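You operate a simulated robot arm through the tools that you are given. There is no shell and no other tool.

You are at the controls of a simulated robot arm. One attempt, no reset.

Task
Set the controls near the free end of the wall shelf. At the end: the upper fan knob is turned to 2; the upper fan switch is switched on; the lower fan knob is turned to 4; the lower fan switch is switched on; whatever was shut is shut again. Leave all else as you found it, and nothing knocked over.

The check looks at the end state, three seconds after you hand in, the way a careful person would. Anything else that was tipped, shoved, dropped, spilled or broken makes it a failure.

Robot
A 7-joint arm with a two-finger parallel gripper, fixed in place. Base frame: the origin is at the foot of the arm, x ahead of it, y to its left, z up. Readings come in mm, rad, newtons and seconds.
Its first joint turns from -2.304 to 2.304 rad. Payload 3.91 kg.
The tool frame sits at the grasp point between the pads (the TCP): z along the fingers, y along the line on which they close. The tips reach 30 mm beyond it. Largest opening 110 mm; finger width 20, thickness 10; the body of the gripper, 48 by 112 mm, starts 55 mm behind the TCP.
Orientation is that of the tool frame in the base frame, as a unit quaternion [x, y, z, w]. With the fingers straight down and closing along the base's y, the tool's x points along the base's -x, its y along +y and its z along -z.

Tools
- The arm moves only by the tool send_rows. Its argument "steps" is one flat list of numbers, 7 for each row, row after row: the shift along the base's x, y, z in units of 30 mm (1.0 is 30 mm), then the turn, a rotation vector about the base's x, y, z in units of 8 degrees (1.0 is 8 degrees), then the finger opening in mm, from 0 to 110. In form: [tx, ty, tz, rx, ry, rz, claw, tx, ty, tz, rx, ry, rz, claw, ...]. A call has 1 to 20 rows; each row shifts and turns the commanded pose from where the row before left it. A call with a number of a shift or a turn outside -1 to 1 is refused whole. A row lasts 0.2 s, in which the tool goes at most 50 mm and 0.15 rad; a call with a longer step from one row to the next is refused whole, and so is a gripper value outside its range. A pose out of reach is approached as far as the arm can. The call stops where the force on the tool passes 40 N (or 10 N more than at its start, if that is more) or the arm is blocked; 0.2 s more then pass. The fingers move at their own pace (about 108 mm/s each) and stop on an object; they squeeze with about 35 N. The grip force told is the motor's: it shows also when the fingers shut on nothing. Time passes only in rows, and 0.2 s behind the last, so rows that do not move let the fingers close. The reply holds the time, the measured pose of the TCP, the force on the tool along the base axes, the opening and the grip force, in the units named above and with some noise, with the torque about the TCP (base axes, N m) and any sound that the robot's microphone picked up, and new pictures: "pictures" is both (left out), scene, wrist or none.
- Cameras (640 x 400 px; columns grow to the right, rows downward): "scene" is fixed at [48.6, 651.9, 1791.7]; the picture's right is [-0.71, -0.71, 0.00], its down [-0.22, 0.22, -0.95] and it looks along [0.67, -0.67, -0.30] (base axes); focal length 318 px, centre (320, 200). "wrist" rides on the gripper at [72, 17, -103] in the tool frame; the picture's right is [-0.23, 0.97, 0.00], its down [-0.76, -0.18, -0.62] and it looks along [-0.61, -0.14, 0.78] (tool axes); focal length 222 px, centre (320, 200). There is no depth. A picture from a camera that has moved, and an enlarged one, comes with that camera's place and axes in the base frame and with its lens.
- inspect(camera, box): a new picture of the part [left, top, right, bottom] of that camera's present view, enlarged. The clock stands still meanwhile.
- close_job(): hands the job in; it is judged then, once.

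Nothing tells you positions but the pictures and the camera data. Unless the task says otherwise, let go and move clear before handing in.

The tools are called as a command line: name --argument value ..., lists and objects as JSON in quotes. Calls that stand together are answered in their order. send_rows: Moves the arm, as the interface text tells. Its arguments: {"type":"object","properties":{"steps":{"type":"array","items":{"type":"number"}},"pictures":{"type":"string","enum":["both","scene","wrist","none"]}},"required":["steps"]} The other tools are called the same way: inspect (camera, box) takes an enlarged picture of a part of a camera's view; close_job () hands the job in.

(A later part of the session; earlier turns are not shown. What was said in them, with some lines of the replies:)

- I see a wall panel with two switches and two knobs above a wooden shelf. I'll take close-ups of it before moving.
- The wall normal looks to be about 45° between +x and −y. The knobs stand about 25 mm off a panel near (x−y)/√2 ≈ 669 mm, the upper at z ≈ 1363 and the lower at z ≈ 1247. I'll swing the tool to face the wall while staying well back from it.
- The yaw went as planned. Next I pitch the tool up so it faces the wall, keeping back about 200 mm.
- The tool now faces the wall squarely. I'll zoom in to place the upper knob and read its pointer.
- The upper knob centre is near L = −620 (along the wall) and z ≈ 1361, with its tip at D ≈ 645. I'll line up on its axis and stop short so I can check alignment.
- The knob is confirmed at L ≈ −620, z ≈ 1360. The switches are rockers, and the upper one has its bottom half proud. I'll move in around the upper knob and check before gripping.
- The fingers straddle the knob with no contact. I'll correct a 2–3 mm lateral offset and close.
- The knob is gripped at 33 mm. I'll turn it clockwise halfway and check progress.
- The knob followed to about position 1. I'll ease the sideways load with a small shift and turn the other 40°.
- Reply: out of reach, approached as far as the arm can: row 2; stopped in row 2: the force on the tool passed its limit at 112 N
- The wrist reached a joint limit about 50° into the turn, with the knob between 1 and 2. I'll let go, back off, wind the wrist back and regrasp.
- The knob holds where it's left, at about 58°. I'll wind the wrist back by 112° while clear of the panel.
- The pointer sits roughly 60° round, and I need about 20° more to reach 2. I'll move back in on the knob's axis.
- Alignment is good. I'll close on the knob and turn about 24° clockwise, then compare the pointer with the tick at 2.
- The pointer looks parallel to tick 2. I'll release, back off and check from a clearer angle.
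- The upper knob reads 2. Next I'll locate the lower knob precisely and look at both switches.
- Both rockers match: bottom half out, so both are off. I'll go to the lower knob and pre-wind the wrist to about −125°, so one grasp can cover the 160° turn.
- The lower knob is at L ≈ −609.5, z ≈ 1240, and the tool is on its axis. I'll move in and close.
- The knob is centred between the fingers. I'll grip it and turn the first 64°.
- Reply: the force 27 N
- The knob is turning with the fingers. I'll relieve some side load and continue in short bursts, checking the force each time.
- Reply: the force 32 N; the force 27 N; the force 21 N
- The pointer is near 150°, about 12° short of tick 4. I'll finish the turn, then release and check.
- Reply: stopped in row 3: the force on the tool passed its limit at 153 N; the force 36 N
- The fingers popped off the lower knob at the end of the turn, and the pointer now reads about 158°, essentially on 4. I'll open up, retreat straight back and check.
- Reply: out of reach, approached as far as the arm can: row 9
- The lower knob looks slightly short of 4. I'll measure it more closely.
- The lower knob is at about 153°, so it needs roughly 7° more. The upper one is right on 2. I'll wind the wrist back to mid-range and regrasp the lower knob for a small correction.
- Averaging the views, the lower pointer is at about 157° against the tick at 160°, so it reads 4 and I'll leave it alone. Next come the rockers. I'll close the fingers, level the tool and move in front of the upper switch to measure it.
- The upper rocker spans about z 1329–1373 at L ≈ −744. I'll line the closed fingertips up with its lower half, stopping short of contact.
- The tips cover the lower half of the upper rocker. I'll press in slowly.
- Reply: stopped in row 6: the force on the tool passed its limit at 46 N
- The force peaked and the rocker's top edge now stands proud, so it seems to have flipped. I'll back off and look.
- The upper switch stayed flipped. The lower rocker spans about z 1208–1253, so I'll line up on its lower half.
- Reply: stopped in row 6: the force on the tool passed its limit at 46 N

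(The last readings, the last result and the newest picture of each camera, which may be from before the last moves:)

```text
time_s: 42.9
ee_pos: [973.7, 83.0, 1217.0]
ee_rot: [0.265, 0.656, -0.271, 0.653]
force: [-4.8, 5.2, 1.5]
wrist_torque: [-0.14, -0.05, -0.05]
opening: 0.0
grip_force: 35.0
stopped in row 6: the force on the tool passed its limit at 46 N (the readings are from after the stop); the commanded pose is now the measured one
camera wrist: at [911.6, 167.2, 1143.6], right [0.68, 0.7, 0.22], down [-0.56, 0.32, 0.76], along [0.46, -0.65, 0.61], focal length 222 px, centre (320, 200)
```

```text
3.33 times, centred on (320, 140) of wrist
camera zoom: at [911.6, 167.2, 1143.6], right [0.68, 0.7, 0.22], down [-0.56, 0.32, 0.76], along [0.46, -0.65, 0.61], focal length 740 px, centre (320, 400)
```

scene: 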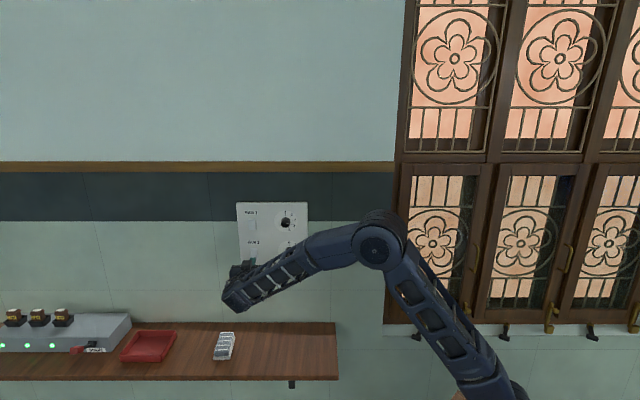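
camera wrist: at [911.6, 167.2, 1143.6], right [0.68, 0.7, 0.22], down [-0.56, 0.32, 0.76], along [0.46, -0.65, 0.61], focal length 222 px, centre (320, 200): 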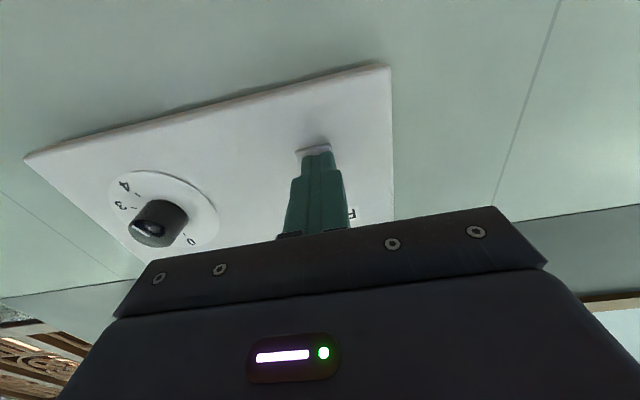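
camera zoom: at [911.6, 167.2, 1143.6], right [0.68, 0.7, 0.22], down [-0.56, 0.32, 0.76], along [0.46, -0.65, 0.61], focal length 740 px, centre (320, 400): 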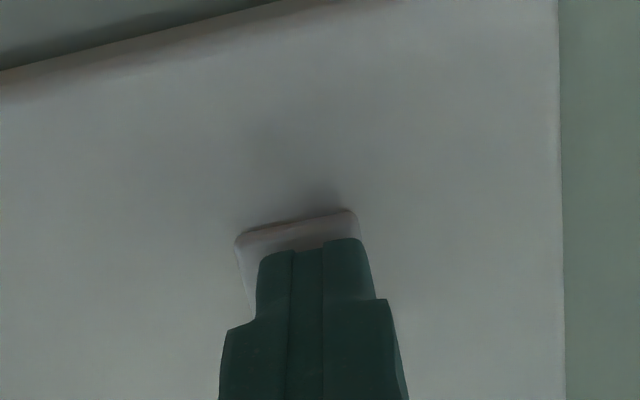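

The lower rocker appears to have flipped too. I'll back away and raise the arm for a clear look at everything.

send_rows --steps '[-0.3, 0.3, 0, 0, 0, 0, 0, -0.6, 0.6, 0, 0, 0, 0, 0, -0.7, 0.7, 0, 0, 0, 0, 0, -0.7, 0.7, 0, 0, 0, 0, 0, -0.7, 0.7, 0, 0, 0, 0, 0, -0.7, 0.7, 0.7, 0, 0, 0, 0, -0.7, 0.7, 1, 0, 0, 0, 0, 0, 0, 1, 0, 0, 0, 0, 0, 0, 1, 0, 0, 0, 0, 0, 0, 1, 0, 0, 0, 0, 0, 0, 1, 0, 0, 0, 0, 0, 0, 1, 0, 0, 0, 0, 0, 0, 1, 0, 0, 0, 0, 0, 0, 1, 0, 0, 0, 0, 0, 0, 1, 0, 0, 0, 0]'

inspect --camera "scene" --box '[230, 195, 315, 280]'

inspect --camera "wrist" --box '[100, 0, 420, 200]'

```text
time_s: 46.1
ee_pos: [843.5, 214.2, 1508.3]
ee_rot: [0.266, 0.655, -0.272, 0.653]
force: [0.3, 0.5, -1.1]
wrist_torque: [-0.02, -0.02, -0.04]
opening: 0.0
grip_force: 35.3
camera wrist: at [781.4, 297.6, 1434.2], right [0.69, 0.69, 0.22], down [-0.56, 0.32, 0.76], along [0.46, -0.65, 0.61], focal length 222 px, centre (320, 200)
```

scene: 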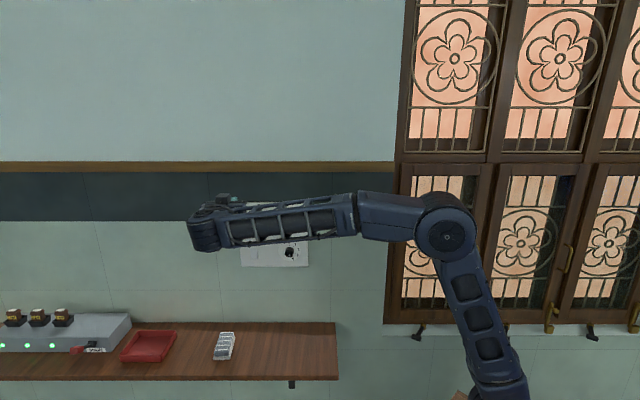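
wrist: 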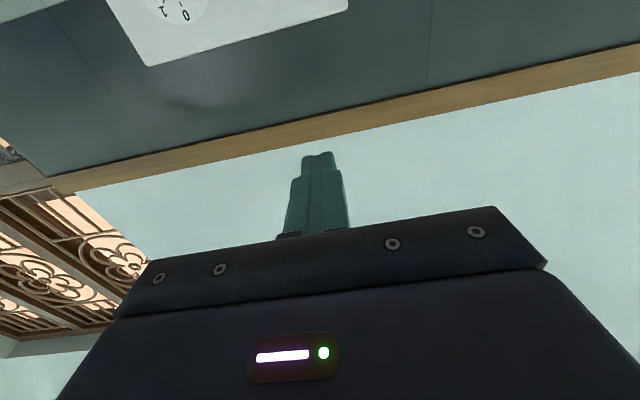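

```text
4.71 times, centred on (272, 238) of scene
camera zoom: at [48.6, 651.9, 1791.7], right [-0.71, -0.71, 0.0], down [-0.22, 0.22, -0.95], along [0.67, -0.67, -0.3], focal length 1494 px, centre (544, 24)
```

zoom: 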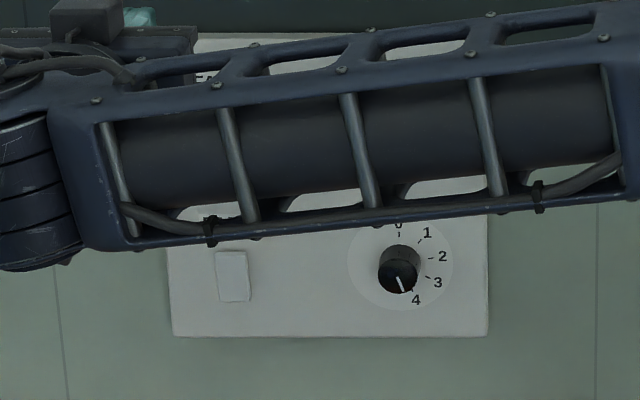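

```text
2.00 times, centred on (260, 100) of wrist
camera zoom: at [781.4, 297.6, 1434.2], right [0.69, 0.69, 0.22], down [-0.56, 0.32, 0.76], along [0.46, -0.65, 0.61], focal length 444 px, centre (440, 400)
```

zoom: 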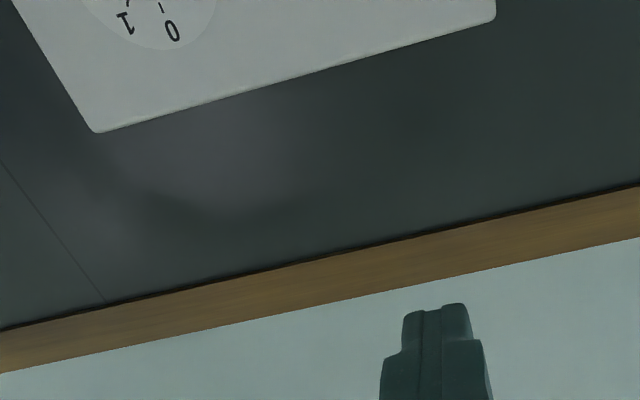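

send_rows --steps '[-0.3, -0.3, 1, 0, 0, 0, 40, -0.3, -0.3, 1, 0, 0, 0, 60, -0.3, -0.3, 1, 0, 0, 0, 70, -0.3, -0.3, 1, 0, 0, 0, 70, -0.3, -0.3, 1, 0, 0, 0, 70, -0.3, -0.3, 1, 0, 0, 0, 70]' --pictures "scene"

inspect --camera "scene" --box '[230, 195, 315, 280]'

inspect --camera "scene" --box '[240, 205, 270, 265]'

inspect --camera "scene" --box '[282, 242, 302, 262]'

inspect --camera "scene" --box '[0, 290, 340, 400]'

```text
time_s: 47.5
ee_pos: [785.9, 160.2, 1686.9]
ee_rot: [0.266, 0.655, -0.273, 0.653]
force: [0.5, -0.8, -0.3]
wrist_torque: [-0.02, -0.01, -0.06]
opening: 70.0
grip_force: 0.0
```

scene: 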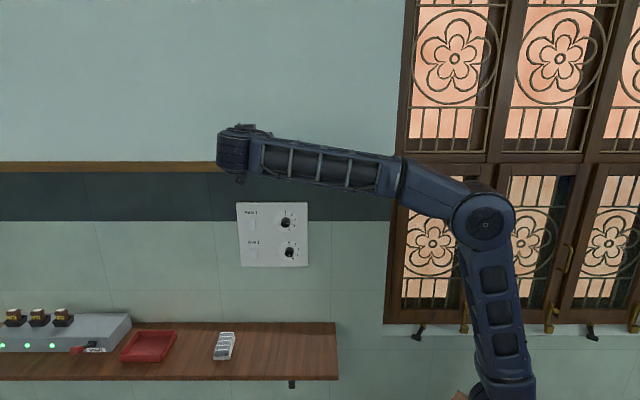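

```text
4.71 times, centred on (272, 238) of scene
camera zoom: at [48.6, 651.9, 1791.7], right [-0.71, -0.71, 0.0], down [-0.22, 0.22, -0.95], along [0.67, -0.67, -0.3], focal length 1494 px, centre (544, 24)
```

zoom: 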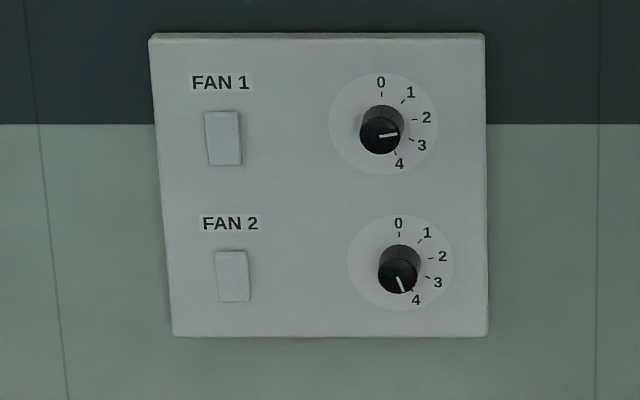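

```text
6.67 times, centred on (255, 235) of scene
camera zoom: at [48.6, 651.9, 1791.7], right [-0.71, -0.71, 0.0], down [-0.22, 0.22, -0.95], along [0.67, -0.67, -0.3], focal length 2117 px, centre (753, -33)
```

zoom: 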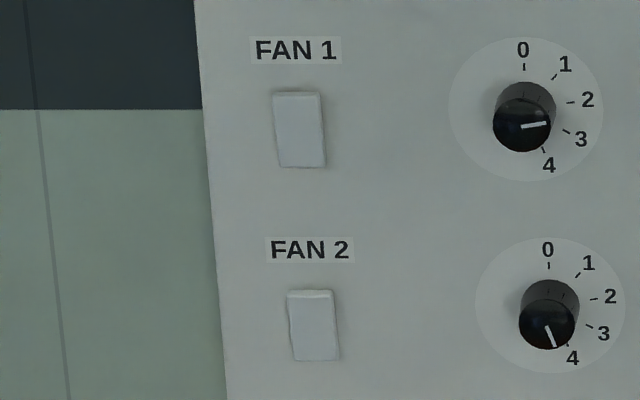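

```text
16.00 times, centred on (292, 252) of scene
camera zoom: at [48.6, 651.9, 1791.7], right [-0.71, -0.71, 0.0], down [-0.22, 0.22, -0.95], along [0.67, -0.67, -0.3], focal length 5081 px, centre (768, -632)
```

zoom: 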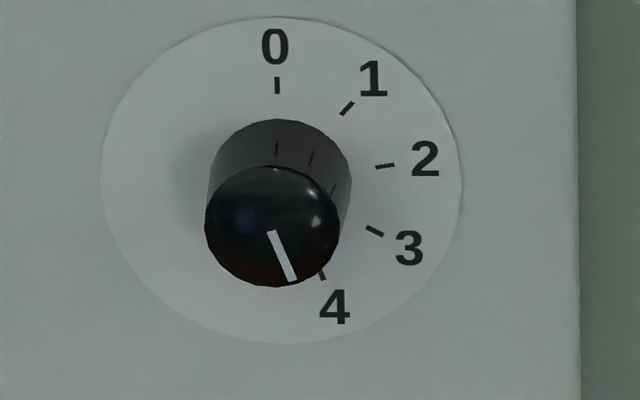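

```text
1.88 times, centred on (170, 345) of scene
camera zoom: at [48.6, 651.9, 1791.7], right [-0.71, -0.71, 0.0], down [-0.22, 0.22, -0.95], along [0.67, -0.67, -0.3], focal length 598 px, centre (602, -73)
```

zoom: 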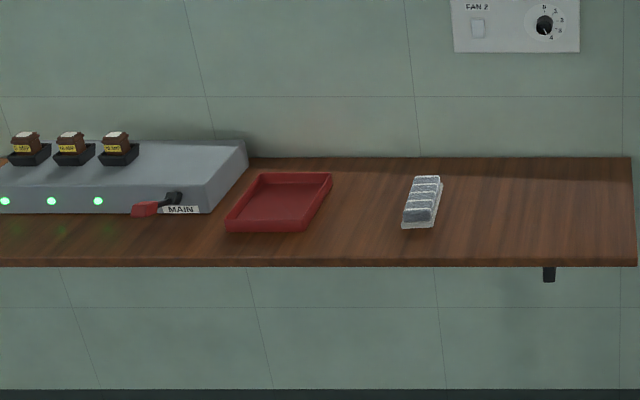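

The upper knob reads 2, the lower knob has settled on 4, and both rockers are flipped from where they started. The shelf items are untouched, nothing was opened, and the arm is clear, so I'm handing in.

close_job

```text
The job is handed in.
```

I set all four controls and handed the job in; the result hasn't come back.

- **Upper fan:** the knob points at 2 and the switch is flipped.
- **Lower fan:** the knob points at 4 and the switch is flipped. The fingers slipped off this knob near the end of its turn, but it settled on 4 by itself.
- **Everything else:** in the last pictures the shelf items look as they were at the start, with nothing knocked over. I found nothing shut that had to be opened, and the arm let go and moved clear.

Neither switch has an on/off mark or light. Both began with the lower half sticking out, which I took as off, and I pressed the lower halves in. If on is actually the other way, both switches are wrong.
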